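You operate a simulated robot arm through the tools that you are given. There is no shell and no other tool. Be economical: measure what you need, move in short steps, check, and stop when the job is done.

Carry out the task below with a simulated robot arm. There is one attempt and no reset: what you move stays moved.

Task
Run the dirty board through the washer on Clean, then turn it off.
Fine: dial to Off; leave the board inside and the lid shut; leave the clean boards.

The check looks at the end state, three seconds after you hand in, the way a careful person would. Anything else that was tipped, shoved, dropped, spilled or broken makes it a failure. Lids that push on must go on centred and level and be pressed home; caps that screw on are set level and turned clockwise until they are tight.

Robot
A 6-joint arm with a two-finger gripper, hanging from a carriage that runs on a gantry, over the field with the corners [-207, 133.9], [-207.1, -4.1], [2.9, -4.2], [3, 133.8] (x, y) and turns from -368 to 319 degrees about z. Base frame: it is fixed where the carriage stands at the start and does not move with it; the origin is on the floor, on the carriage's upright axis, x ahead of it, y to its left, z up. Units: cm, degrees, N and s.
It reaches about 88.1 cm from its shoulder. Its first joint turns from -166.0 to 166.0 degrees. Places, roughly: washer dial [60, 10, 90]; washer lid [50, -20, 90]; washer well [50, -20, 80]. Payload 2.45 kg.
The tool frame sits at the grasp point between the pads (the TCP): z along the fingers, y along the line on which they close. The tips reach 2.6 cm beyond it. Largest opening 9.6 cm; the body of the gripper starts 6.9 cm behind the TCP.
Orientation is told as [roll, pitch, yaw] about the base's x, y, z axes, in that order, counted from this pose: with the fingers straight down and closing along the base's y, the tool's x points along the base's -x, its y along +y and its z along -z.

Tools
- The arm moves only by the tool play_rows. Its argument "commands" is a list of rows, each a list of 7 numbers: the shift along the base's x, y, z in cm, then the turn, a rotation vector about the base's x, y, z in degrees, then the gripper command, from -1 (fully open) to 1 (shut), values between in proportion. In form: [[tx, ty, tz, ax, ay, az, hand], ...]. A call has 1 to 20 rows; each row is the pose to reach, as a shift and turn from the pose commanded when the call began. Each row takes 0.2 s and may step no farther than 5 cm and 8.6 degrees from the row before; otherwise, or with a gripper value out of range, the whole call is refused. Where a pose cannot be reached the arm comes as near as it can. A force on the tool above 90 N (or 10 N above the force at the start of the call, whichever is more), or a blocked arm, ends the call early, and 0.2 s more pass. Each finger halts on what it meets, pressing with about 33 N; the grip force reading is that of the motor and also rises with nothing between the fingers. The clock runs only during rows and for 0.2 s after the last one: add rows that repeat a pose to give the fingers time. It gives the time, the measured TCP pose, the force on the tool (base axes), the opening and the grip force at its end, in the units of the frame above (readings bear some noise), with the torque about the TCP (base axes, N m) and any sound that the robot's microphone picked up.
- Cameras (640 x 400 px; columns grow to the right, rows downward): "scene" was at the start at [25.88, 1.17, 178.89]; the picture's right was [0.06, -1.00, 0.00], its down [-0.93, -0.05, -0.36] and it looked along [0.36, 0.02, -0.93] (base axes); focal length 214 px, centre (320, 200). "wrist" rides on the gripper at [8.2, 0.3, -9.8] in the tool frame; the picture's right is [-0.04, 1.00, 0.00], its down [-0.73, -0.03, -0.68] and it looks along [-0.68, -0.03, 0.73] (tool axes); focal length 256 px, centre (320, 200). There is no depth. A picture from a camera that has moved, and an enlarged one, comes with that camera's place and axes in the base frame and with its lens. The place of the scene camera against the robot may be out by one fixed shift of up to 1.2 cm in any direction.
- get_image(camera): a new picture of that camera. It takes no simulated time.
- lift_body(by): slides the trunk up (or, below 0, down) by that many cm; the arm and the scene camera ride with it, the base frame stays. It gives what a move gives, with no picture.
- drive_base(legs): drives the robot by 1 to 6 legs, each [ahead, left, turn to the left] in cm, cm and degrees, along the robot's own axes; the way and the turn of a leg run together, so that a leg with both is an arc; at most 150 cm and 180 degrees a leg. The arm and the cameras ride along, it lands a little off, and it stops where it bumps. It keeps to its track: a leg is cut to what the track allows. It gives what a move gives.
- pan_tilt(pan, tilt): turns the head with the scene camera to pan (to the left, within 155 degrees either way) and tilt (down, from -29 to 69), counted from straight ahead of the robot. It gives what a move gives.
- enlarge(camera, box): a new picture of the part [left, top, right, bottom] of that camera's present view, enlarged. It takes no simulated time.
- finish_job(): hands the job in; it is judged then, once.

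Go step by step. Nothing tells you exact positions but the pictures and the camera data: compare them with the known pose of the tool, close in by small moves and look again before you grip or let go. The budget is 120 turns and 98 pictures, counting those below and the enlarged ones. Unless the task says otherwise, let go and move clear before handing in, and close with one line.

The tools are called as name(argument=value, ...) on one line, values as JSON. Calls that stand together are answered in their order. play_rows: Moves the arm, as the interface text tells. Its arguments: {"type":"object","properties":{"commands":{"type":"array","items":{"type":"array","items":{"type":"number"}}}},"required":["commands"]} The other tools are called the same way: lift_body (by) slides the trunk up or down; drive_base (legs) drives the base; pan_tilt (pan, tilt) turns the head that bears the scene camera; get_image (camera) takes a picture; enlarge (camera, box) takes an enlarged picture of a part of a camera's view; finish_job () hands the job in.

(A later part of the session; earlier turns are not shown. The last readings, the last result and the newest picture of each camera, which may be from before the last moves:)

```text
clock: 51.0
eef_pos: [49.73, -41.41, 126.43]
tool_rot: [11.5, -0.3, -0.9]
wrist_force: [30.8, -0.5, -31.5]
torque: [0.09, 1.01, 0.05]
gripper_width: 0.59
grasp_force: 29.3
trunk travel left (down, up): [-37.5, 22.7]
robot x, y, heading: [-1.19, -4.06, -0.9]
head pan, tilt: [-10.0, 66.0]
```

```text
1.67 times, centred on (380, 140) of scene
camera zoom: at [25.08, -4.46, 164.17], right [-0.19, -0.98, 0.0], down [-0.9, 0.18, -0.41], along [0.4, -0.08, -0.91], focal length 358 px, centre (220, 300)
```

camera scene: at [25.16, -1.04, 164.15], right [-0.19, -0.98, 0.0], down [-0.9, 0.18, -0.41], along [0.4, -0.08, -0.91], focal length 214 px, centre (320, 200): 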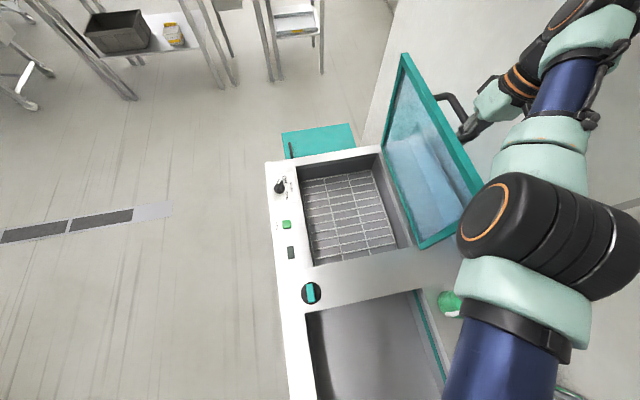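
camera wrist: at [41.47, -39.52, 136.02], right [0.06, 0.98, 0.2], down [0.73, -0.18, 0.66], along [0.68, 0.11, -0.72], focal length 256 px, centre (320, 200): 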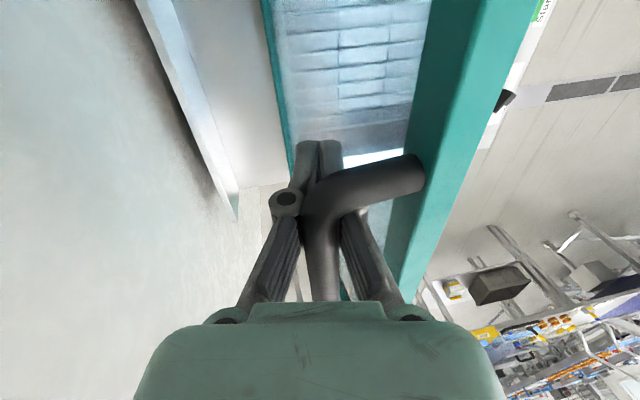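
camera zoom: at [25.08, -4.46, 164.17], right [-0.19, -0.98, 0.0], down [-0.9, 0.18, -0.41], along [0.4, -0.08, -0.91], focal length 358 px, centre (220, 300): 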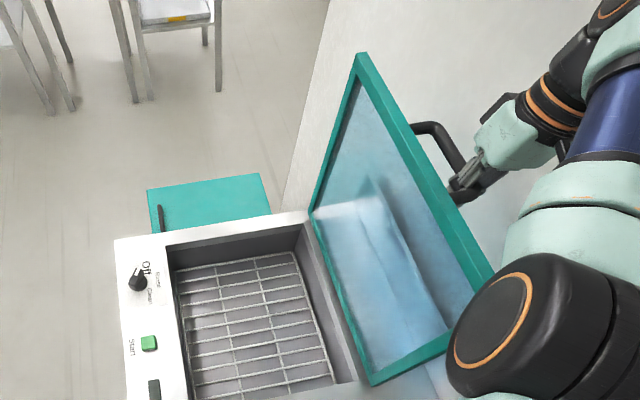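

The lid is at about 86°, not at any stop yet. I'll try a few more centimetres with the arm.

play_rows(commands=[[0, -1.5, 0, 0, 0, 0, 1], [0, -3, 0, 0, 0, 0, 1], [0, -4.5, 0, 0, 0, 0, 1], [0, -4.5, 0, 0, 0, 0, 1]])

enlarge(camera="scene", box=[240, 20, 520, 260])

```text
clock: 51.6
eef_pos: [49.77, -42.32, 126.33]
tool_rot: [11.5, -1.4, 0.1]
wrist_force: [38.0, 1.9, 1.1]
torque: [0.35, 2.39, -0.27]
gripper_width: 0.6
grasp_force: 30.1
out of reach, approached as far as the arm can: row 1, 2, 3
trunk travel left (down, up): [-37.5, 22.7]
robot x, y, heading: [-1.11, -3.77, -1.0]
head pan, tilt: [-10.0, 66.0]
stopped in row 3: the force on the tool passed its limit at 94 N (the readings are from after the stop); the commanded pose is now the measured one
```

```text
1.67 times, centred on (380, 140) of scene
camera zoom: at [25.44, -4.35, 164.31], right [-0.19, -0.98, 0.0], down [-0.9, 0.17, -0.41], along [0.4, -0.08, -0.91], focal length 358 px, centre (220, 300)
```

zoom: 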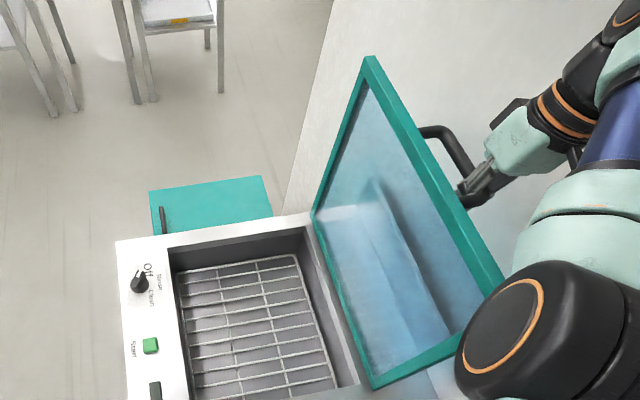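

The arm is jammed sideways against the handle leg; driving ahead 3.5 cm will slide it along the bar and free up reach. Then I'll push on.

drive_base(legs=[[3.5, 0, 0]])

play_rows(commands=[[-1, -1.5, 0, 0, 0, 0, 1], [-2, -3, 0, 0, 0, 0, 1], [-2.5, -4.5, 0, 0, 0, 0, 1], [-2.5, -4.5, 0, 0, 0, 0, 1]])

enlarge(camera="scene", box=[240, 20, 520, 260])

```text
clock: 52.5
eef_pos: [52.6, -42.46, 125.91]
tool_rot: [11.7, -0.7, -0.1]
wrist_force: [3.7, -1.7, -14.4]
torque: [0.07, 0.02, -0.19]
gripper_width: 0.56
grasp_force: 28.3
trunk travel left (down, up): [-37.5, 22.7]
robot x, y, heading: [2.76, -4.27, -1.2]
head pan, tilt: [-10.0, 66.0]
```

```text
clock: 53.5
eef_pos: [49.83, -45.65, 125.63]
tool_rot: [11.8, -1.3, 0.2]
wrist_force: [56.8, 6.3, -26.7]
torque: [0.06, 2.03, -0.29]
gripper_width: 0.59
grasp_force: 29.6
out of reach, approached as far as the arm can: row 2, 3, 4
trunk travel left (down, up): [-37.5, 22.7]
robot x, y, heading: [2.57, -3.83, -1.0]
head pan, tilt: [-10.0, 66.0]
```

```text
1.67 times, centred on (380, 140) of scene
camera zoom: at [29.03, -4.29, 164.26], right [-0.19, -0.98, 0.0], down [-0.9, 0.17, -0.41], along [0.4, -0.07, -0.91], focal length 358 px, centre (220, 300)
```

zoom: 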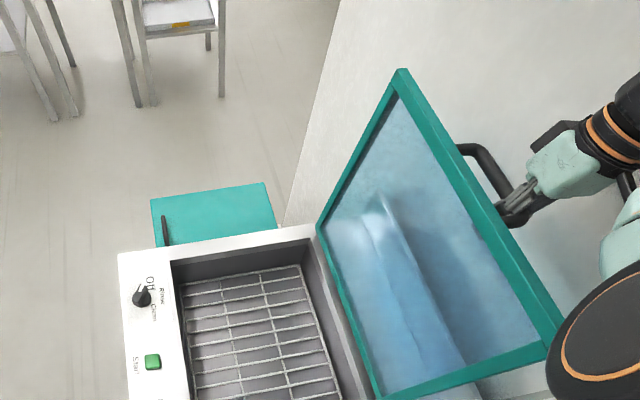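

The lid is now slightly past vertical. I'll relieve the side force, then loosen the fingers to 2.3 cm so the bar stays trapped, to see whether the lid holds.

play_rows(commands=[[1, -0.5, 0, 0, 0, 0, 1], [2, -1, 0, 0, 0, 0, 1], [2, -1, 0, 0, 0, 0, 0.7], [2, -1, 0, 0, 0, 0, 0.5], [2, -1, 0, 0, 0, 0, 0.5], [2, -1, 0, 0, 0, 0, 0.5]])

get_image(camera="wrist")

enlarge(camera="scene", box=[240, 20, 520, 260])

```text
clock: 54.9
eef_pos: [49.86, -46.1, 125.78]
tool_rot: [11.5, -1.0, -0.1]
wrist_force: [13.9, -5.2, 15.1]
torque: [0.29, 0.64, -0.13]
gripper_width: 2.09
grasp_force: 0.0
out of reach, approached as far as the arm can: row 1, 2, 3, 4, 5, 6
trunk travel left (down, up): [-37.5, 22.7]
robot x, y, heading: [2.49, -4.03, -0.8]
head pan, tilt: [-10.0, 66.0]
```

```text
57 pictures are left
camera wrist: at [41.5, -47.59, 135.24], right [0.04, 0.98, 0.2], down [0.72, -0.17, 0.67], along [0.69, 0.12, -0.71], focal length 256 px, centre (320, 200)
```

wrist: 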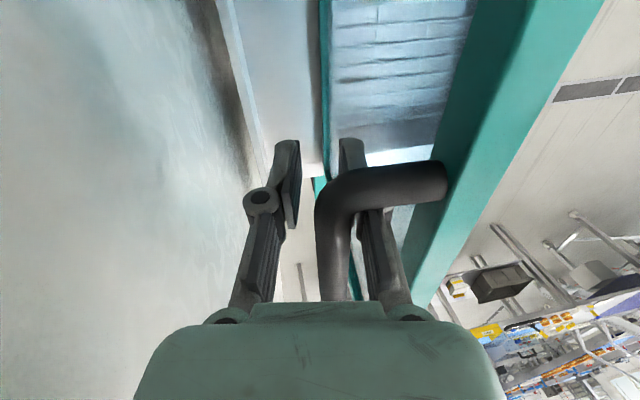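

```text
1.67 times, centred on (380, 140) of scene
camera zoom: at [28.82, -4.52, 164.24], right [-0.19, -0.98, 0.0], down [-0.9, 0.17, -0.41], along [0.4, -0.08, -0.91], focal length 358 px, centre (220, 300)
```

zoom: 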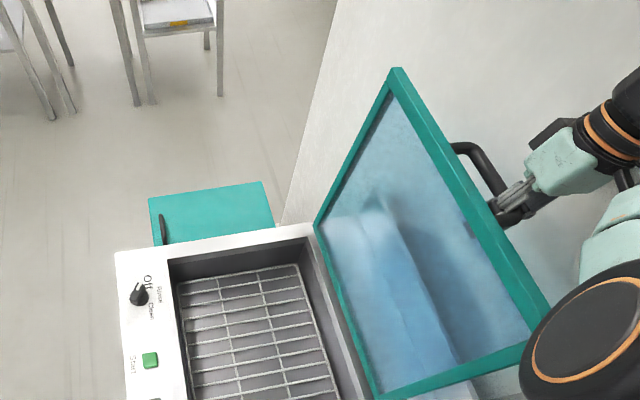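

The lid hasn't moved after loosening. I'll give the +y finger a little slack from the bar (moving toward +y) and check that the lid stays by itself.

play_rows(commands=[[0, 0.3, 0, 0, 0, 0, 0.5], [0, 0.7, 0, 0, 0, 0, 0.5], [0, 0.7, 0, 0, 0, 0, 0.5], [0, 0.7, 0, 0, 0, 0, 0.5]])

get_image(camera="wrist")

```text
clock: 55.9
eef_pos: [49.93, -45.26, 125.45]
tool_rot: [11.9, -0.6, 0.1]
wrist_force: [10.0, -1.5, -1.4]
torque: [-0.06, 0.27, -0.11]
gripper_width: 2.21
grasp_force: 0.0
trunk travel left (down, up): [-37.5, 22.7]
robot x, y, heading: [2.52, -3.89, -0.8]
head pan, tilt: [-10.0, 66.0]
```

```text
55 pictures are left
camera wrist: at [41.63, -46.85, 135.05], right [0.04, 0.98, 0.2], down [0.73, -0.17, 0.67], along [0.69, 0.12, -0.72], focal length 256 px, centre (320, 200)
```

wrist: 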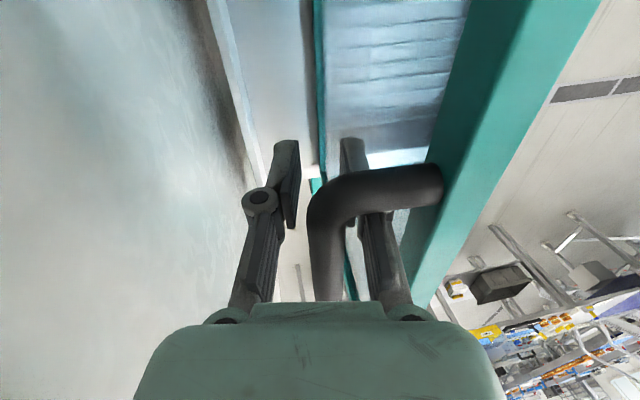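

The lid stays put by itself. I'll withdraw upward along the fingers, then clear.

play_rows(commands=[[0.3, -0.5, 2, 0, 0, 0, 0.5], [0.3, -0.9, 4, 0, 0, 0, 0.5], [0.3, -1.2, 6, 0, 0, 0, 0.5], [0.3, -1.6, 8.5, 0, 0, 0, 0.5], [0, -1.8, 11, 0, 0, 0, 0.5]])

get_image(camera="scene")

get_image(camera="wrist")

```text
clock: 57.0
eef_pos: [47.8, -45.25, 136.09]
tool_rot: [11.7, -0.7, -0.1]
wrist_force: [0.4, 0.5, -0.8]
torque: [0.01, -0.02, 0.01]
gripper_width: 2.39
grasp_force: 0.0
out of reach, approached as far as the arm can: row 2, 3, 4, 5
trunk travel left (down, up): [-37.5, 22.7]
robot x, y, heading: [2.21, -3.71, -1.0]
head pan, tilt: [-10.0, 66.0]
```

```text
54 pictures are left
camera scene: at [28.67, -4.44, 164.17], right [-0.19, -0.98, 0.0], down [-0.9, 0.17, -0.41], along [0.4, -0.08, -0.91], focal length 214 px, centre (320, 200)
```

scene: 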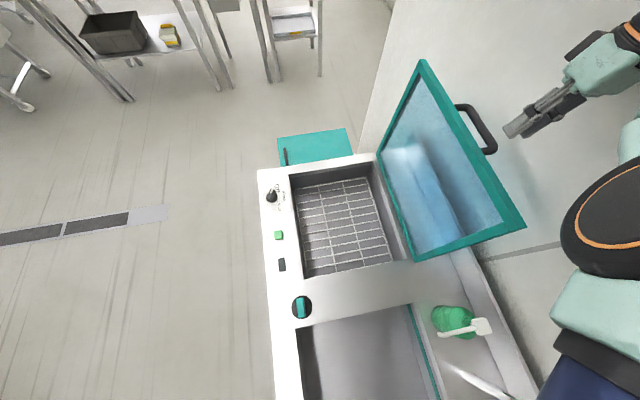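

```text
53 pictures are left
camera wrist: at [39.57, -46.78, 145.48], right [0.04, 0.98, 0.2], down [0.72, -0.17, 0.67], along [0.69, 0.12, -0.71], focal length 256 px, centre (320, 200)
```

wrist: 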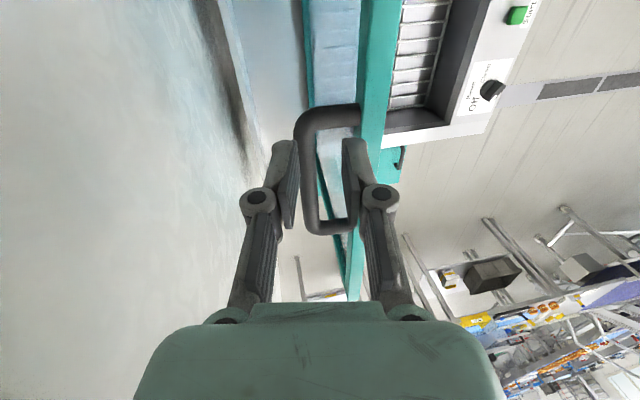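

The lid stands open on its own, and the well has an empty wire basket. I'll raise the trunk to clear the lid and swing the arm back in front.

lift_body(by=15)

play_rows(commands=[[-2, 4, 0, -3, 0, 0, 0], [-4, 8, 0, -6, 0, 0, -1], [-5, 12.5, 0, -9, 0, 0, -1], [-6, 17, 0, -11.5, 0, 0, -1], [-7, 21.5, 0, -11.5, 0, 0, -1], [-8, 26, 0, -11.5, 0, 0, -1], [-8, 30.5, 0, -11.5, 0, 0, -1], [-8, 35, 0, -11.5, 0, 0, -1], [-8, 39.5, 0, -11.5, 0, 0, -1], [-8, 44, 0, -11.5, 0, 0, -1], [-8, 48.5, 0, -11.5, 0, 0, -1], [-8, 48.5, 0, -11.5, 0, 0, -1]])

```text
clock: 58.8
eef_pos: [48.03, -45.23, 150.98]
tool_rot: [11.6, -0.9, -0.2]
wrist_force: [0.2, 0.3, -0.1]
torque: [-0.02, 0.02, -0.02]
gripper_width: 2.39
grasp_force: 0.1
trunk travel left (down, up): [-52.5, 7.7]
robot x, y, heading: [3.05, -4.1, -0.9]
head pan, tilt: [-10.0, 66.0]
```

```text
clock: 61.6
eef_pos: [61.7, 5.23, 165.6]
tool_rot: [0.4, -3.6, -0.7]
wrist_force: [0.2, 1.0, 0.6]
torque: [0.0, 0.0, 0.02]
gripper_width: 9.59
grasp_force: 0.0
out of reach, approached as far as the arm can: row 1, 2, 3, 4, 5, 6, 7, 8, 9, 10, 11, 12
trunk travel left (down, up): [-52.5, 7.7]
robot x, y, heading: [2.56, -4.03, -1.0]
head pan, tilt: [-10.0, 66.0]
stopped in row 12: the arm was blocked; the commanded pose is now the measured one
```

The arm took an odd route; I'll look at what it's doing.

get_image(camera="scene")

get_image(camera="wrist")

```text
52 pictures are left
camera scene: at [29.26, -2.78, 179.59], right [0.09, -1.0, 0.0], down [-0.88, -0.08, -0.47], along [0.47, 0.04, -0.88], focal length 214 px, centre (320, 200)
```

scene: 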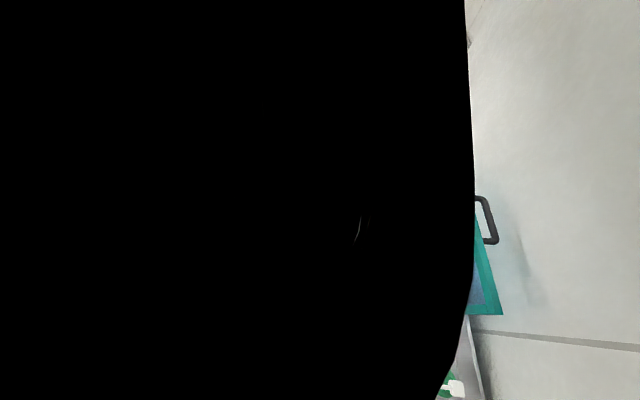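

```text
51 pictures are left
camera wrist: at [52.87, 5.64, 174.81], right [0.05, 1.0, 0.01], down [0.69, -0.04, 0.72], along [0.72, -0.03, -0.69], focal length 256 px, centre (320, 200)
```

wrist: 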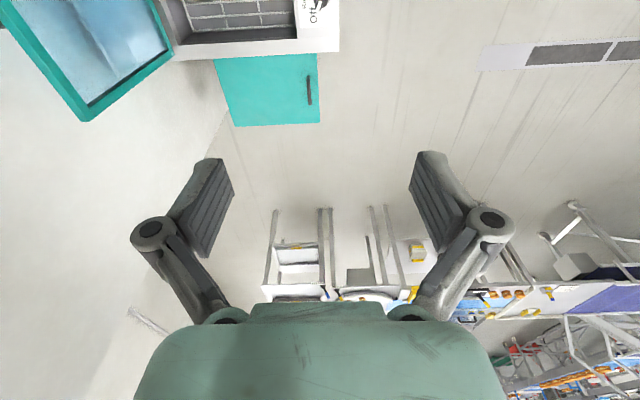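

A forearm link touched the camera head. I'll extend the arm down and outward, away from it, over clear space in front of the washer.

play_rows(commands=[[0, 1, -4, 0, 0, 0, -1], [0, 2, -8, 0, 0, 0, -1], [0, 3, -12, 0, 0, 0, -1], [0, 5, -16, 0, 0, 0, -1], [0, 6, -20, 0, 0, 0, -1], [0, 7, -24, 0, 0, 0, -1], [0, 8, -28, 0, 0, 0, -1], [-2, 8, -32, 0, 0, 0, -1], [-4, 8, -36, 0, 0, 0, -1], [-6, 8, -40, 0, 0, 0, -1], [-9, 8, -44, 0, 0, 0, -1], [-12, 8, -48, 0, 0, 0, -1], [-12, 8, -48, 0, 0, 0, -1]])

get_image(camera="scene")

```text
clock: 64.4
eef_pos: [65.67, 16.83, 122.66]
tool_rot: [0.6, -4.2, -0.4]
wrist_force: [-0.1, 0.5, -1.2]
torque: [-0.01, -0.02, -0.01]
gripper_width: 9.61
grasp_force: 0.0
out of reach, approached as far as the arm can: row 1, 2, 3, 4, 5, 6, 7, 8, 9, 10, 11, 12, 13
trunk travel left (down, up): [-52.5, 7.7]
robot x, y, heading: [2.59, -3.83, -0.8]
head pan, tilt: [-10.0, 66.0]
```

```text
50 pictures are left
camera scene: at [28.7, -4.44, 179.18], right [-0.19, -0.98, 0.0], down [-0.9, 0.17, -0.41], along [0.4, -0.08, -0.91], focal length 214 px, centre (320, 200)
```

scene: 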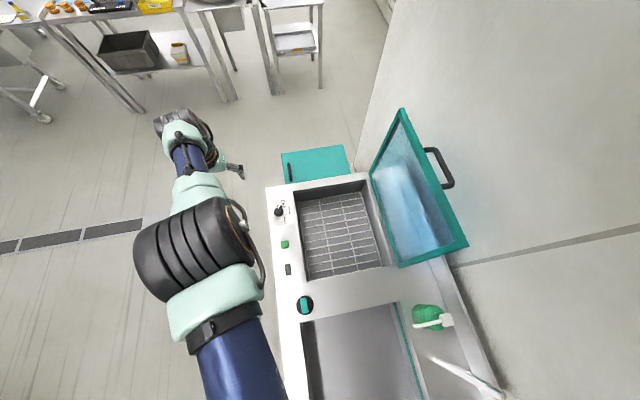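

The arm is free of the head. I'll bring it back toward the initial carrying pose.

play_rows(commands=[[-3, 0, -3, 0, 2, 0, -1], [-6, 0, -6, 0, 4, 0, -1], [-9, 0, -9, 0, 4, 0, -1], [-12, 0, -12, 0, 4, 0, -1], [-15, 0, -15, 0, 4, 0, -1], [-18, 0, -16, 0, 4, 0, -1], [-21, -1, -17, 0, 4, 0, -1], [-24, -2, -18, 0, 4, 0, -1], [-24, -2, -18, 0, 4, 0, -1]])

get_image(camera="scene")

```text
clock: 66.4
eef_pos: [51.58, 19.59, 97.23]
tool_rot: [0.5, -0.2, -0.4]
wrist_force: [-0.6, 0.4, 0.8]
torque: [-0.04, -0.01, 0.01]
gripper_width: 9.62
grasp_force: 0.0
out of reach, approached as far as the arm can: row 1, 2, 3, 4, 5, 6, 7, 8, 9
trunk travel left (down, up): [-52.5, 7.7]
robot x, y, heading: [2.84, -4.28, -0.9]
head pan, tilt: [-10.0, 66.0]
```

```text
49 pictures are left
camera scene: at [28.69, -4.44, 179.16], right [-0.19, -0.98, 0.0], down [-0.9, 0.17, -0.41], along [0.4, -0.08, -0.91], focal length 214 px, centre (320, 200)
```

scene: 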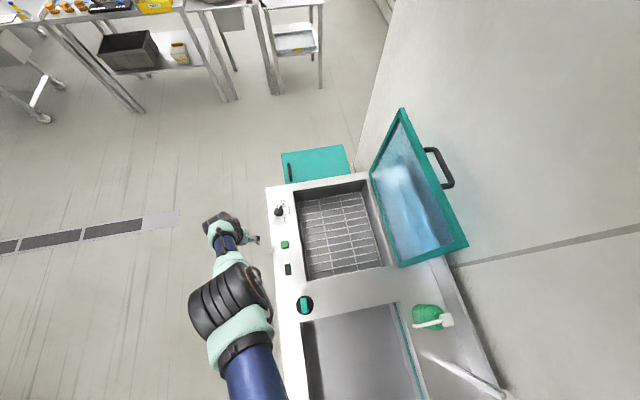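

I'll try again to get toward a compact pose: up first, then in.

play_rows(commands=[[0, 0, 3, 0, 0, 0, -1], [0, 0, 6, 0, 0, 0, -1], [-2, -1, 8, 0, 0, 0, -1], [-4, -2, 8, 0, 0, 0, -1], [-6, -3, 8, 0, 0, 0, -1], [-8, -4, 8, 0, 0, 0, -1], [-10, -5, 8, 0, 0, 0, -1], [-10, -5, 8, 0, 0, 0, -1]])

```text
clock: 68.2
eef_pos: [52.39, 19.56, 98.41]
tool_rot: [0.5, -0.2, -0.4]
wrist_force: [0.4, 0.3, 0.0]
torque: [0.01, 0.02, 0.01]
gripper_width: 9.6
grasp_force: 0.0
out of reach, approached as far as the arm can: row 1, 2, 3, 4, 5, 6, 7, 8
trunk travel left (down, up): [-52.5, 7.7]
robot x, y, heading: [2.7, -3.63, -1.1]
head pan, tilt: [-10.0, 66.0]
```

The solver is stuck on some joint limit. I'll probe with small tilts to find which way is free.

play_rows(commands=[[0, 0, 0, 0, 8, 0, -1], [0, 0, 0, 0, 8, 0, -1]])

play_rows(commands=[[0, 0, 0, 0, 0, 8, -1], [0, 0, 0, 0, 0, 8, -1]])

play_rows(commands=[[3, 0, 0, 0, 0, 0, -1], [3, 0, 0, 0, 0, 0, -1]])

play_rows(commands=[[0, -3, 0, 0, 0, 0, -1], [0, -3, 0, 0, 0, 0, -1]])

```text
clock: 68.8
eef_pos: [50.63, 18.86, 99.67]
tool_rot: [0.4, 7.8, -0.4]
wrist_force: [-0.1, -0.3, -0.1]
torque: [-0.01, -0.01, 0.0]
gripper_width: 9.59
grasp_force: 0.0
out of reach, approached as far as the arm can: row 1, 2
trunk travel left (down, up): [-52.5, 7.7]
robot x, y, heading: [2.22, -3.77, -0.8]
head pan, tilt: [-10.0, 66.0]
```

```text
clock: 69.4
eef_pos: [50.44, 18.94, 99.66]
tool_rot: [0.6, 7.8, 7.7]
wrist_force: [-0.4, 1.7, 0.1]
torque: [0.05, 0.01, 0.02]
gripper_width: 9.57
grasp_force: 0.1
trunk travel left (down, up): [-52.5, 7.7]
robot x, y, heading: [2.62, -4.21, -1.1]
head pan, tilt: [-10.0, 66.0]
```

```text
clock: 70.0
eef_pos: [51.37, 18.45, 100.6]
tool_rot: [0.5, 7.8, 7.5]
wrist_force: [0.3, 0.4, -0.7]
torque: [0.01, -0.02, 0.0]
gripper_width: 9.6
grasp_force: 0.1
out of reach, approached as far as the arm can: row 1, 2
trunk travel left (down, up): [-52.5, 7.7]
robot x, y, heading: [2.5, -3.63, -1.1]
head pan, tilt: [-10.0, 66.0]
```

```text
clock: 70.6
eef_pos: [51.77, 15.66, 100.3]
tool_rot: [0.4, 7.9, 7.5]
wrist_force: [-0.9, 0.0, 0.2]
torque: [0.01, 0.02, 0.01]
gripper_width: 9.57
grasp_force: 0.1
out of reach, approached as far as the arm can: row 1, 2
trunk travel left (down, up): [-52.5, 7.7]
robot x, y, heading: [2.54, -3.66, -0.9]
head pan, tilt: [-10.0, 66.0]
```

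It's at the straight-elbow limit. Tilting the fingers outward brings the wrist inward and should make the elbow bend again.

play_rows(commands=[[0, 0, 0, 0, -8, 0, -1], [0, 0, 0, 0, -16, 0, -1], [0, 0, 0, 0, -24, 0, -1], [0, 0, 0, 0, -32, 0, -1], [0, 0, 2, 0, -36, 0, -1], [-2, 0, 4, 0, -36, 0, -1], [-4, 0, 6, 0, -36, 0, -1], [-6, 0, 8, 0, -36, 0, -1]])

```text
clock: 72.4
eef_pos: [58.16, 22.22, 97.28]
tool_rot: [-4.6, -27.9, 8.5]
wrist_force: [-0.3, 0.1, 0.2]
torque: [0.02, 0.01, 0.02]
gripper_width: 9.6
grasp_force: 0.0
out of reach, approached as far as the arm can: row 1, 2, 3, 4, 5, 6, 7, 8
trunk travel left (down, up): [-52.5, 7.7]
robot x, y, heading: [2.44, -3.73, -0.9]
head pan, tilt: [-10.0, 66.0]
```

I'll move tangentially (out and up) so the elbow joint must take part, then come inward.

play_rows(commands=[[2.5, 1, 3, 0, 4, 0, -1], [5, 2, 6, 0, 8, 0, -1], [7.5, 3, 9, 0, 12, 0, -1], [7, 2, 13, 0, 16, 0, -1], [5, 1, 17, 0, 20, 0, -1], [2, 0, 20, 0, 24, 0, -1], [-2, -1, 22, 0, 28, 0, -1], [-6, -2, 24, 0, 28, 0, -1], [-10, -3, 26, 0, 28, 0, -1]])

get_image(camera="scene")

```text
clock: 74.4
eef_pos: [60.17, 24.07, 119.41]
tool_rot: [-0.6, 0.0, 7.4]
wrist_force: [-0.6, 0.2, -0.6]
torque: [0.0, 0.03, 0.0]
gripper_width: 9.59
grasp_force: 0.0
out of reach, approached as far as the arm can: row 1, 2, 3, 4, 5, 6, 7, 8, 9
trunk travel left (down, up): [-52.5, 7.7]
robot x, y, heading: [2.44, -3.95, -0.9]
head pan, tilt: [-10.0, 66.0]
```

```text
48 pictures are left
camera scene: at [28.69, -4.45, 179.16], right [-0.19, -0.98, 0.0], down [-0.9, 0.17, -0.41], along [0.4, -0.08, -0.91], focal length 214 px, centre (320, 200)
```

scene: 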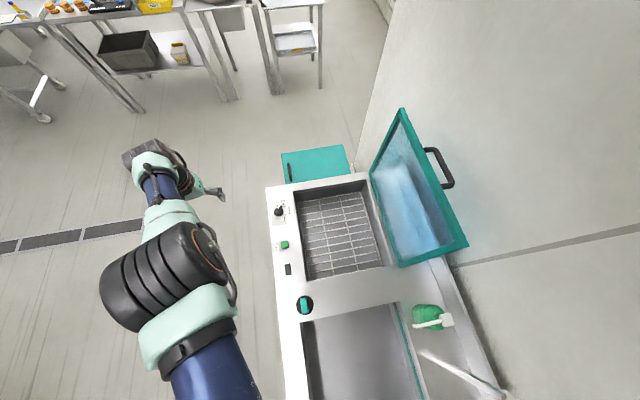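

Still pinned. I'll try the opposite tangential direction: down and inward, over clear floor in front of the washer (y≈24).

play_rows(commands=[[-1, 0, -4.5, 0, 0, 0, -1], [-3, 0, -9, 0, 0, 0, -1], [-5, 0, -13, 0, 0, 0, -1], [-7, 1, -17, 0, 0, 0, -1], [-9, 1, -21, 0, 0, 0, -1], [-12, 1, -25, 0, 0, 0, -1], [-15, 1, -28, 0, 0, 0, -1], [-18, 1, -31, 0, 0, 0, -1], [-21, 1, -34, 0, 0, 0, -1], [-24, 1, -36, 0, 0, 0, -1], [-27, 1, -36, 0, 0, 0, -1], [-30, 1, -36, 0, 0, 0, -1]])

get_image(camera="scene")

```text
clock: 77.0
eef_pos: [30.16, 25.07, 83.11]
tool_rot: [-0.5, -0.2, 7.5]
wrist_force: [1.3, 0.1, 0.3]
torque: [-0.01, 0.04, -0.03]
gripper_width: 9.62
grasp_force: 0.1
out of reach, approached as far as the arm can: row 4, 5, 6, 7, 8, 9, 10, 11
trunk travel left (down, up): [-52.5, 7.7]
robot x, y, heading: [2.58, -3.62, -1.1]
head pan, tilt: [-10.0, 66.0]
```

```text
47 pictures are left
camera scene: at [28.7, -4.44, 179.18], right [-0.19, -0.98, 0.0], down [-0.9, 0.17, -0.41], along [0.4, -0.08, -0.91], focal length 214 px, centre (320, 200)
```

scene: 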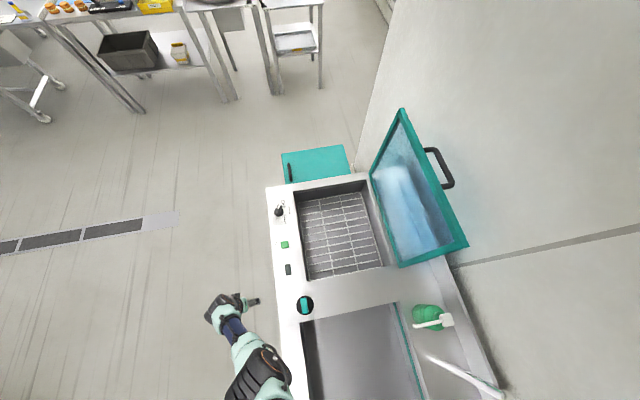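

That target was reached. Now up, to see whether the arm bends normally.

play_rows(commands=[[0, 0, 4, 0, 0, 0, -1], [0, 0, 8, 0, 0, 0, -1], [2, 0, 12, 0, 0, 0, -1], [4, 0, 16, 0, 0, -4, -1], [6, -2, 20, 0, 0, -8, -1], [8, -4, 24, 0, 0, -8, -1], [8, -4, 24, 0, 0, -8, -1]])

```text
clock: 78.6
eef_pos: [38.13, 21.1, 107.51]
tool_rot: [-0.6, -0.2, -0.6]
wrist_force: [-0.5, -0.1, -0.3]
torque: [-0.02, -0.03, -0.01]
gripper_width: 9.59
grasp_force: 0.1
trunk travel left (down, up): [-52.5, 7.7]
robot x, y, heading: [2.76, -3.72, -0.9]
head pan, tilt: [-10.0, 66.0]
```

The arm is recovered. Now I'll return to the board: out from the counter, back, then turn to face it.

drive_base(legs=[[0, 36, 0], [-56, 0, 0], [0, 0, -89]])

pan_tilt(pan=0, tilt=65)

get_image(camera="wrist")

get_image(camera="scene")

```text
clock: 87.5
eef_pos: [-27.47, -3.0, 107.43]
tool_rot: [-0.6, -0.2, -89.9]
wrist_force: [-0.8, -0.6, -0.1]
torque: [0.01, 0.0, 0.01]
gripper_width: 9.63
grasp_force: 0.1
trunk travel left (down, up): [-52.5, 7.7]
robot x, y, heading: [-52.61, 32.2, -90.5]
head pan, tilt: [-10.0, 66.0]
```

```text
clock: 88.3
eef_pos: [-27.4, -2.94, 107.4]
tool_rot: [-0.5, -0.2, -90.0]
wrist_force: [-0.3, -0.3, 0.7]
torque: [0.0, -0.02, 0.03]
gripper_width: 9.6
grasp_force: 0.1
trunk travel left (down, up): [-52.5, 7.7]
robot x, y, heading: [-52.83, 32.28, -90.3]
head pan, tilt: [0.0, 65.0]
```

```text
46 pictures are left
camera wrist: at [-27.11, 5.3, 117.15], right [1.0, -0.04, -0.01], down [-0.02, -0.73, 0.68], along [-0.03, -0.68, -0.73], focal length 256 px, centre (320, 200)
```

wrist: 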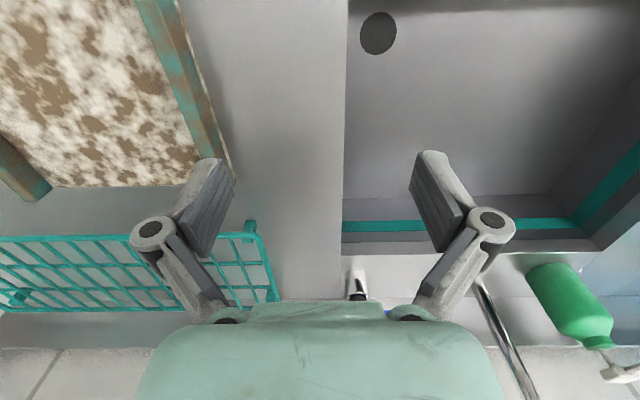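

```text
45 pictures are left
camera scene: at [-52.66, 7.15, 179.27], right [-1.0, 0.01, 0.0], down [0.01, 0.91, -0.42], along [0.0, -0.42, -0.91], focal length 214 px, centre (320, 200)
```

scene: 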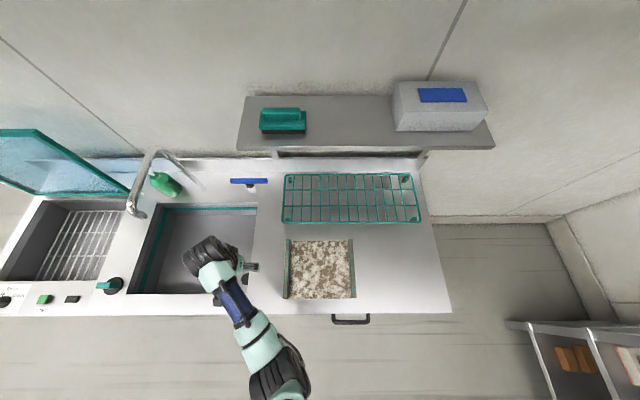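

The gripper is beside the board's +x rail. I'll enlarge to see the rail's outer face and height.

enlarge(camera="wrist", box=[0, 0, 240, 210])

enlarge(camera="scene", box=[270, 225, 370, 320])

```text
1.90 times, centred on (120, 105) of wrist
camera zoom: at [-27.11, 5.3, 117.15], right [1.0, -0.04, -0.01], down [-0.02, -0.73, 0.68], along [-0.03, -0.68, -0.73], focal length 488 px, centre (701, 381)
```

zoom: 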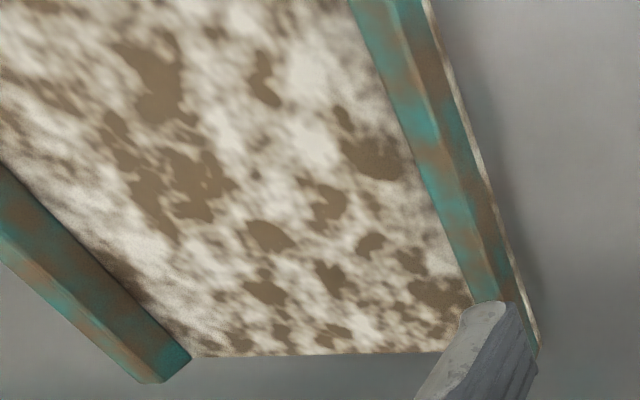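

```text
4.21 times, centred on (320, 272) of scene
camera zoom: at [-52.66, 7.15, 179.27], right [-1.0, 0.01, 0.0], down [0.01, 0.91, -0.42], along [0.0, -0.42, -0.91], focal length 903 px, centre (320, -105)
```

zoom: 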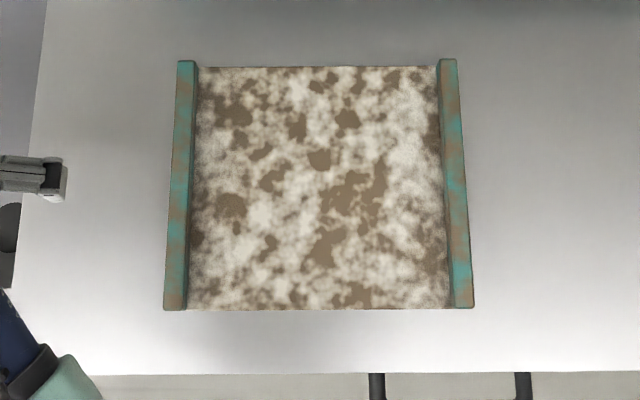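

The rails sit on top of the plate edges and are about 1.6 cm wide and 2 cm tall. I'll grip the -x rail at its middle, since it will end nearest the robot in the washer. I'll drive so the gripper is over about (-65.2, -4.7).

drive_base(legs=[[1.8, -37.8, 0]])

get_image(camera="wrist")

```text
clock: 90.7
eef_pos: [-64.72, -4.45, 107.37]
tool_rot: [-0.6, -0.2, -89.3]
wrist_force: [-0.3, 0.1, 0.1]
torque: [-0.02, -0.02, -0.01]
gripper_width: 9.59
grasp_force: 0.0
trunk travel left (down, up): [-52.5, 7.7]
robot x, y, heading: [-90.47, 30.44, -89.4]
head pan, tilt: [0.0, 65.0]
```

```text
42 pictures are left
camera wrist: at [-64.43, 3.87, 117.16], right [1.0, -0.03, -0.01], down [-0.01, -0.73, 0.68], along [-0.03, -0.68, -0.73], focal length 256 px, centre (320, 200)
```

wrist: 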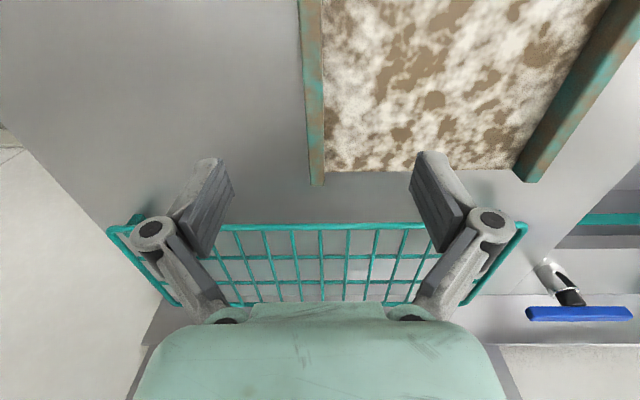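

The rail centre is at x≈-65.6, y-middle≈-4.8. I'll descend with the fingers at 4.2 cm opening to just above the plate.

play_rows(commands=[[-0.9, -0.3, -3, 0.6, 0, -0.7, 0.13], [-0.9, -0.3, -6, 0.6, 0, -0.7, 0.13], [-0.9, -0.3, -9, 0.6, 0, -0.7, 0.13], [-0.9, -0.3, -11.4, 0.6, 0, -0.7, 0.13], [-0.9, -0.3, -11.4, 0.6, 0, -0.7, 0.13]])

get_image(camera="wrist")

```text
clock: 91.9
eef_pos: [-65.57, -4.6, 95.98]
tool_rot: [-0.5, 0.3, -90.1]
wrist_force: [-0.8, -0.2, 0.1]
torque: [-0.02, -0.01, -0.01]
gripper_width: 4.16
grasp_force: 0.0
trunk travel left (down, up): [-52.5, 7.7]
robot x, y, heading: [-90.22, 30.78, -89.5]
head pan, tilt: [0.0, 65.0]
```

```text
41 pictures are left
camera wrist: at [-65.26, 3.51, 105.79], right [1.0, -0.04, -0.01], down [-0.02, -0.74, 0.67], along [-0.03, -0.67, -0.74], focal length 256 px, centre (320, 200)
```

wrist: 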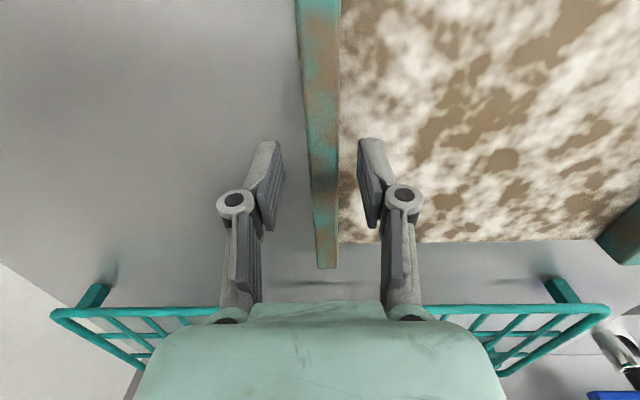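

Aligned, rail top z≈93.4. I'll lower in small steps toward the plate.

play_rows(commands=[[0, 0, -0.7, 0, 0, 0, 0.13], [0, 0, -1.4, 0, 0, 0, 0.13], [0, 0, -1.4, 0, 0, 0, 0.13]])

play_rows(commands=[[0, 0, -0.3, 0, 0, 0, 0.13], [0, 0, -0.6, 0, 0, 0, 0.13], [0, 0, -0.6, 0, 0, 0, 0.13]])

get_image(camera="wrist")

```text
clock: 92.7
eef_pos: [-65.6, -4.68, 94.64]
tool_rot: [-0.6, 0.3, -90.0]
wrist_force: [0.0, -0.8, 0.2]
torque: [-0.01, -0.02, 0.03]
gripper_width: 4.21
grasp_force: 0.1
trunk travel left (down, up): [-52.5, 7.7]
robot x, y, heading: [-89.96, 30.83, -89.7]
head pan, tilt: [0.0, 65.0]
```

```text
clock: 93.5
eef_pos: [-65.63, -4.63, 93.99]
tool_rot: [-0.5, 0.3, -90.0]
wrist_force: [0.5, 0.2, 1.5]
torque: [0.02, -0.03, 0.02]
gripper_width: 4.19
grasp_force: 0.1
trunk travel left (down, up): [-52.5, 7.7]
robot x, y, heading: [-90.51, 30.71, -89.6]
head pan, tilt: [0.0, 65.0]
```

```text
40 pictures are left
camera wrist: at [-65.24, 3.45, 103.79], right [1.0, -0.04, -0.01], down [-0.02, -0.74, 0.67], along [-0.03, -0.67, -0.74], focal length 256 px, centre (320, 200)
```

wrist: 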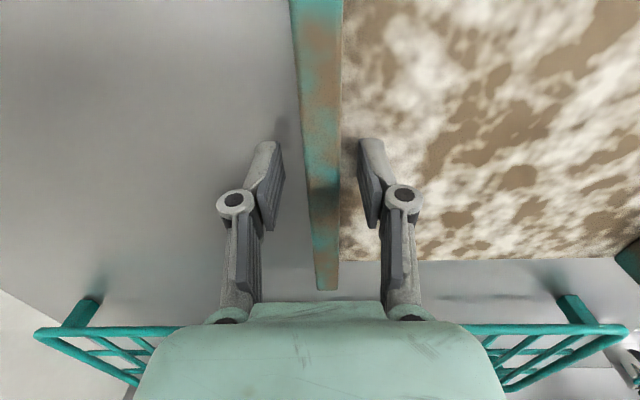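

No contact yet, so I'll go a little lower.

play_rows(commands=[[0, 0, -0.3, 0, 0, 0, 0.13], [0, 0, -0.6, 0, 0, 0, 0.13], [0, 0, -0.6, 0, 0, 0, 0.13]])

play_rows(commands=[[0, 0, -0.3, 0, 0, 0, 0.13], [0, 0, -0.6, 0, 0, 0, 0.13], [0, 0, -0.6, 0, 0, 0, 0.13]])

```text
clock: 94.3
eef_pos: [-65.47, -4.66, 93.34]
tool_rot: [-0.5, 0.4, -90.1]
wrist_force: [0.4, -0.8, -0.6]
torque: [0.03, 0.01, -0.01]
gripper_width: 4.15
grasp_force: 0.0
trunk travel left (down, up): [-52.5, 7.7]
robot x, y, heading: [-90.75, 30.84, -89.4]
head pan, tilt: [0.0, 65.0]
```

```text
clock: 95.1
eef_pos: [-65.41, -4.81, 92.87]
tool_rot: [-0.4, 0.3, -90.0]
wrist_force: [3.9, -0.5, 13.1]
torque: [-0.01, -0.39, 0.02]
gripper_width: 5.01
grasp_force: 3.6
trunk travel left (down, up): [-52.5, 7.7]
robot x, y, heading: [-90.01, 30.67, -89.8]
head pan, tilt: [0.0, 65.0]
```

Contact with the plate (tips at about 90.4). I'll raise 0.3 cm and grip.

play_rows(commands=[[0, 0, 0.3, 0, 0, 0, 0.3], [0, 0, 0.3, 0, 0, 0, 0.6], [0, 0, 0.3, 0, 0, 0, 1], [0, 0, 0.3, 0, 0, 0, 1], [0, 0, 0.3, 0, 0, 0, 1], [0, 0, 0.3, 0, 0, 0, 1]])

play_rows(commands=[[0, 0, 0.5, 0, 0, 0, 1], [0, 0, 1.5, 0, 0, 0, 1], [0, 0, 3, 0, 0, 0, 1], [0, 0, 3, 0, 0, 0, 1]])

get_image(camera="wrist")

get_image(camera="scene")

```text
clock: 96.5
eef_pos: [-65.63, -5.05, 93.24]
tool_rot: [-0.5, 0.2, -89.9]
wrist_force: [-19.0, 5.0, 69.9]
torque: [0.17, -0.04, 0.05]
gripper_width: 1.76
grasp_force: 33.4
trunk travel left (down, up): [-52.5, 7.7]
robot x, y, heading: [-90.43, 30.66, -89.7]
head pan, tilt: [0.0, 65.0]
```

```text
clock: 97.5
eef_pos: [-65.57, -4.75, 96.01]
tool_rot: [-0.5, 0.4, -90.0]
wrist_force: [-0.7, -0.1, -2.1]
torque: [-0.04, 0.2, -0.02]
gripper_width: 1.69
grasp_force: 33.0
trunk travel left (down, up): [-52.5, 7.7]
robot x, y, heading: [-90.51, 30.37, -89.7]
head pan, tilt: [0.0, 65.0]
```

```text
39 pictures are left
camera wrist: at [-65.2, 3.44, 105.83], right [1.0, -0.04, -0.01], down [-0.02, -0.74, 0.67], along [-0.03, -0.67, -0.74], focal length 256 px, centre (320, 200)
```

wrist: 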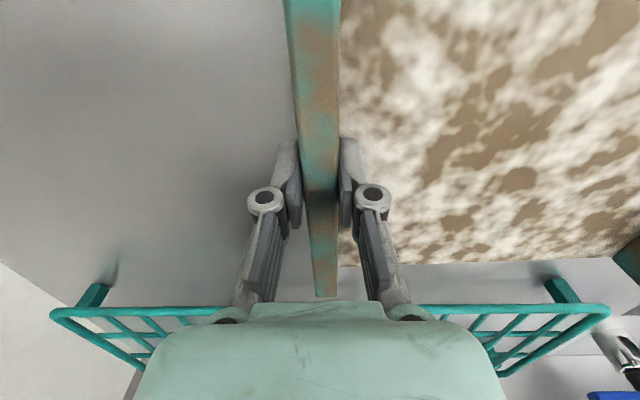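

```text
38 pictures are left
camera scene: at [-89.99, 5.43, 179.26], right [-1.0, 0.0, 0.0], down [0.0, 0.91, -0.42], along [0.0, -0.42, -0.91], focal length 214 px, centre (320, 200)
```

scene: 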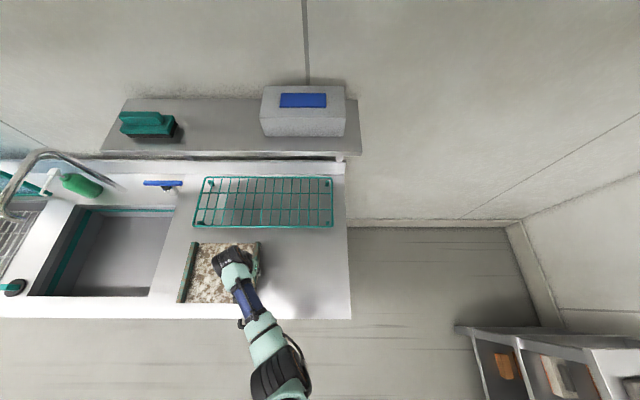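

The board is light (about 2 N) and level. I'll lift it higher, back off from the counter, and drive toward the washer.

play_rows(commands=[[0, 0, 4, 0, 0, 0, 1], [0, 0, 8, 0, 0, 0, 1], [0, 0, 12, 0, 0, 0, 1], [0, 0, 12, 0, 0, 0, 1]])

drive_base(legs=[[-20, 0, 0], [0, 93, 0]])

pan_tilt(pan=40, tilt=60)

get_image(camera="scene")

```text
clock: 98.5
eef_pos: [-65.61, -4.82, 108.08]
tool_rot: [-0.6, 0.4, -90.0]
wrist_force: [0.6, -0.4, -2.3]
torque: [0.0, 0.2, 0.02]
gripper_width: 1.76
grasp_force: 32.8
trunk travel left (down, up): [-52.5, 7.7]
robot x, y, heading: [-90.29, 30.59, -89.7]
head pan, tilt: [0.0, 65.0]
```

```text
clock: 104.4
eef_pos: [25.78, 15.15, 108.13]
tool_rot: [-0.6, 0.3, -90.0]
wrist_force: [-0.2, -0.4, -1.8]
torque: [0.03, 0.18, 0.0]
gripper_width: 1.75
grasp_force: 33.9
trunk travel left (down, up): [-52.5, 7.7]
robot x, y, heading: [0.86, 50.44, -90.0]
head pan, tilt: [0.0, 65.0]
```

```text
clock: 105.5
eef_pos: [25.68, 15.17, 108.16]
tool_rot: [-0.6, 0.4, -90.0]
wrist_force: [0.5, 1.2, -1.0]
torque: [-0.02, 0.18, 0.01]
gripper_width: 1.77
grasp_force: 33.1
trunk travel left (down, up): [-52.5, 7.7]
robot x, y, heading: [0.77, 50.69, -89.7]
head pan, tilt: [40.0, 60.0]
```

```text
37 pictures are left
camera scene: at [5.56, 26.42, 179.82], right [-0.76, -0.64, 0.0], down [-0.56, 0.66, -0.5], along [0.32, -0.38, -0.87], focal length 214 px, centre (320, 200)
```

scene: 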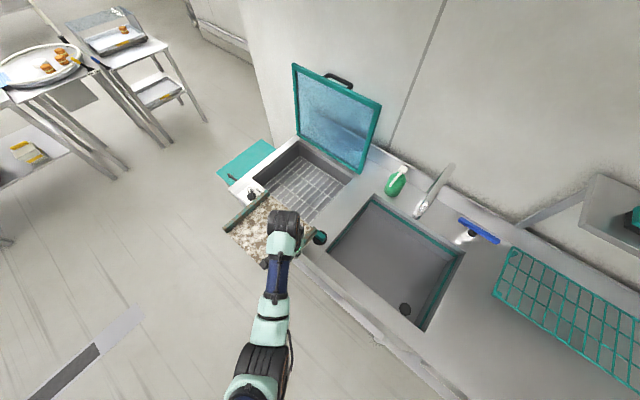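

The board is held level in front of the washer. I'll shift it +x with the arm, then drive ahead so it hovers over the well.

play_rows(commands=[[3.5, 0, 0, 0, 0, 0, 1], [7, 0, 0, 0, 0, 0, 1], [10.5, 0, 0, 0, 0, 0, 1], [13.6, 0, 0, 0, 0, 0, 1], [13.6, 0, 0, 0, 0, 0, 1]])

drive_base(legs=[[32.2, 2, 0]])

get_image(camera="wrist")

get_image(camera="scene")

```text
clock: 106.7
eef_pos: [39.38, 15.32, 107.99]
tool_rot: [-0.6, 0.3, -90.0]
wrist_force: [-0.1, 0.3, -1.2]
torque: [0.03, 0.17, 0.01]
gripper_width: 1.75
grasp_force: 32.6
trunk travel left (down, up): [-52.5, 7.7]
robot x, y, heading: [1.13, 50.46, -89.6]
head pan, tilt: [40.0, 60.0]
```

```text
clock: 108.8
eef_pos: [41.2, -16.76, 108.01]
tool_rot: [-0.6, 0.3, -90.2]
wrist_force: [-0.2, 0.9, -1.1]
torque: [-0.02, 0.16, 0.0]
gripper_width: 1.76
grasp_force: 33.3
trunk travel left (down, up): [-52.5, 7.7]
robot x, y, heading: [2.85, 18.43, -89.9]
head pan, tilt: [40.0, 60.0]
```

```text
36 pictures are left
camera wrist: at [41.65, -8.6, 117.78], right [1.0, -0.04, -0.01], down [-0.03, -0.74, 0.67], along [-0.04, -0.67, -0.74], focal length 256 px, centre (320, 200)
```

wrist: 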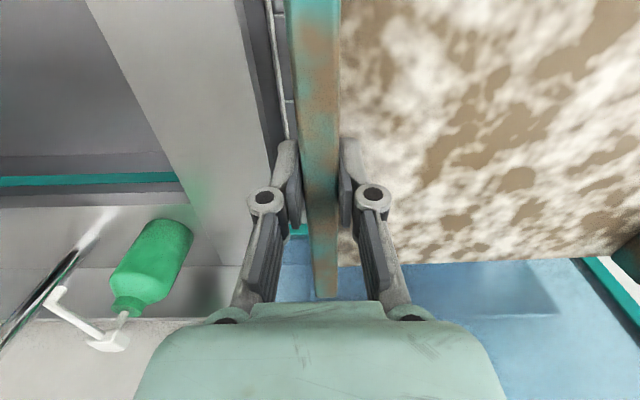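

```text
35 pictures are left
camera scene: at [7.53, -5.54, 179.82], right [-0.77, -0.64, 0.0], down [-0.56, 0.66, -0.5], along [0.32, -0.38, -0.87], focal length 214 px, centre (320, 200)
```

scene: 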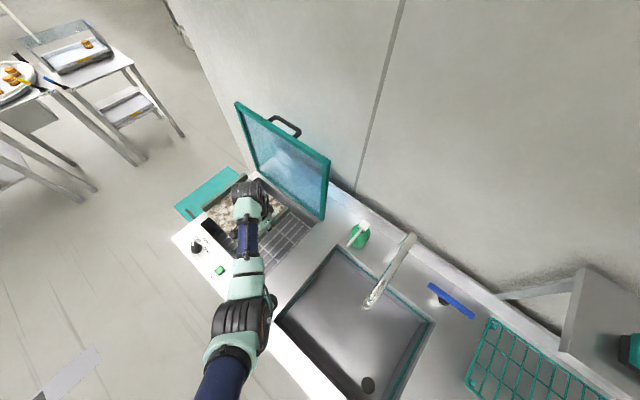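

The rail sits at x≈41, with the well's edge at x≈35, so there's good clearance. I'll lower with the trunk in stages.

lift_body(by=-14)

get_image(camera="wrist")

get_image(camera="scene")

```text
clock: 110.5
eef_pos: [41.3, -16.7, 94.0]
tool_rot: [-0.6, 0.4, -90.1]
wrist_force: [0.5, 0.0, -2.0]
torque: [0.0, 0.2, 0.01]
gripper_width: 1.74
grasp_force: 33.0
trunk travel left (down, up): [-38.5, 21.7]
robot x, y, heading: [2.69, 18.55, -90.0]
head pan, tilt: [40.0, 60.0]
```

```text
34 pictures are left
camera wrist: at [41.66, -8.61, 103.78], right [1.0, -0.04, -0.01], down [-0.03, -0.74, 0.67], along [-0.04, -0.67, -0.74], focal length 256 px, centre (320, 200)
```

wrist: 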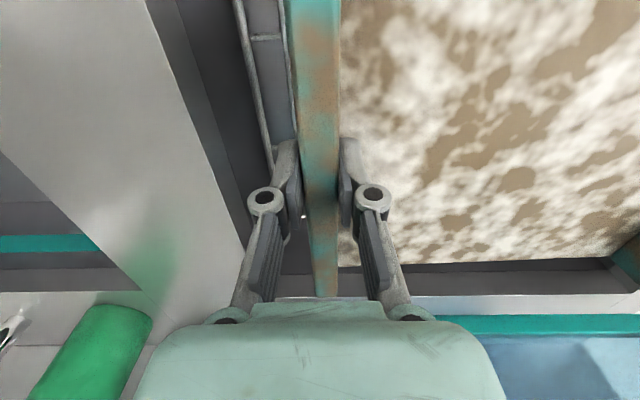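

```text
33 pictures are left
camera scene: at [7.54, -5.54, 165.83], right [-0.77, -0.64, 0.0], down [-0.56, 0.66, -0.5], along [0.32, -0.38, -0.87], focal length 214 px, centre (320, 200)
```

scene: 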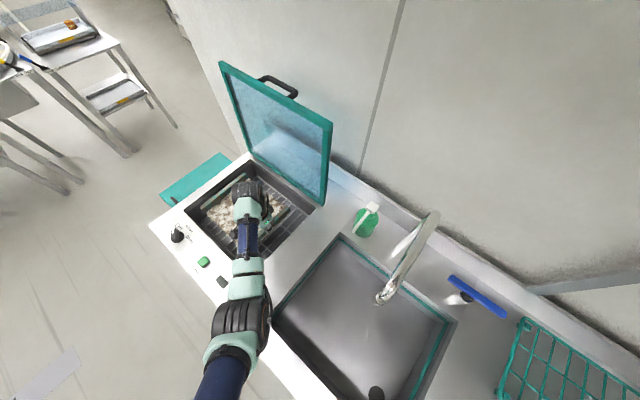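

The board is at rim level with clearance on all sides. I'll lower on, then feel for the rack in small steps.

lift_body(by=-5)

play_rows(commands=[[0, 0, -0.5, 0, 0, 0, 1], [0, 0, -1, 0, 0, 0, 1], [0, 0, -1.5, 0, 0, 0, 1], [0, 0, -2, 0, 0, 0, 1], [0, 0, -2.5, 0, 0, 0, 1], [0, 0, -3, 0, 0, 0, 1]])

get_image(camera="wrist")

```text
clock: 111.4
eef_pos: [41.1, -16.77, 89.01]
tool_rot: [-0.6, 0.4, -90.2]
wrist_force: [-0.7, -1.3, -1.2]
torque: [0.01, 0.19, 0.01]
gripper_width: 1.73
grasp_force: 33.2
trunk travel left (down, up): [-33.5, 26.7]
robot x, y, heading: [2.84, 19.16, -90.0]
head pan, tilt: [40.0, 60.0]
```

```text
clock: 112.8
eef_pos: [41.11, -16.74, 85.98]
tool_rot: [-0.6, 0.5, -90.2]
wrist_force: [-0.4, -1.5, -1.5]
torque: [-0.04, 0.22, 0.01]
gripper_width: 1.75
grasp_force: 32.8
trunk travel left (down, up): [-33.5, 26.7]
robot x, y, heading: [2.68, 18.65, -89.9]
head pan, tilt: [40.0, 60.0]
```

```text
32 pictures are left
camera wrist: at [41.66, -8.6, 95.78], right [1.0, -0.04, -0.01], down [-0.03, -0.74, 0.67], along [-0.04, -0.67, -0.74], focal length 256 px, centre (320, 200)
```

wrist: 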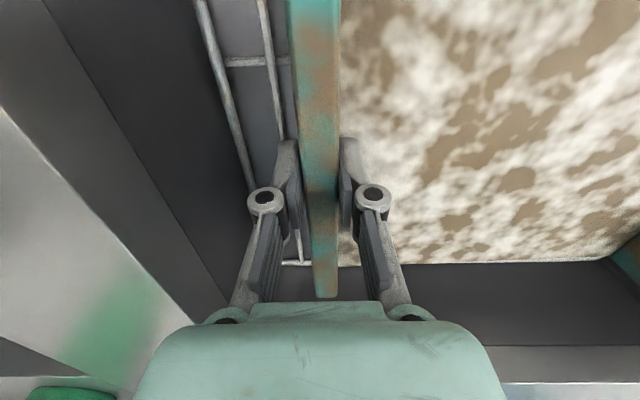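

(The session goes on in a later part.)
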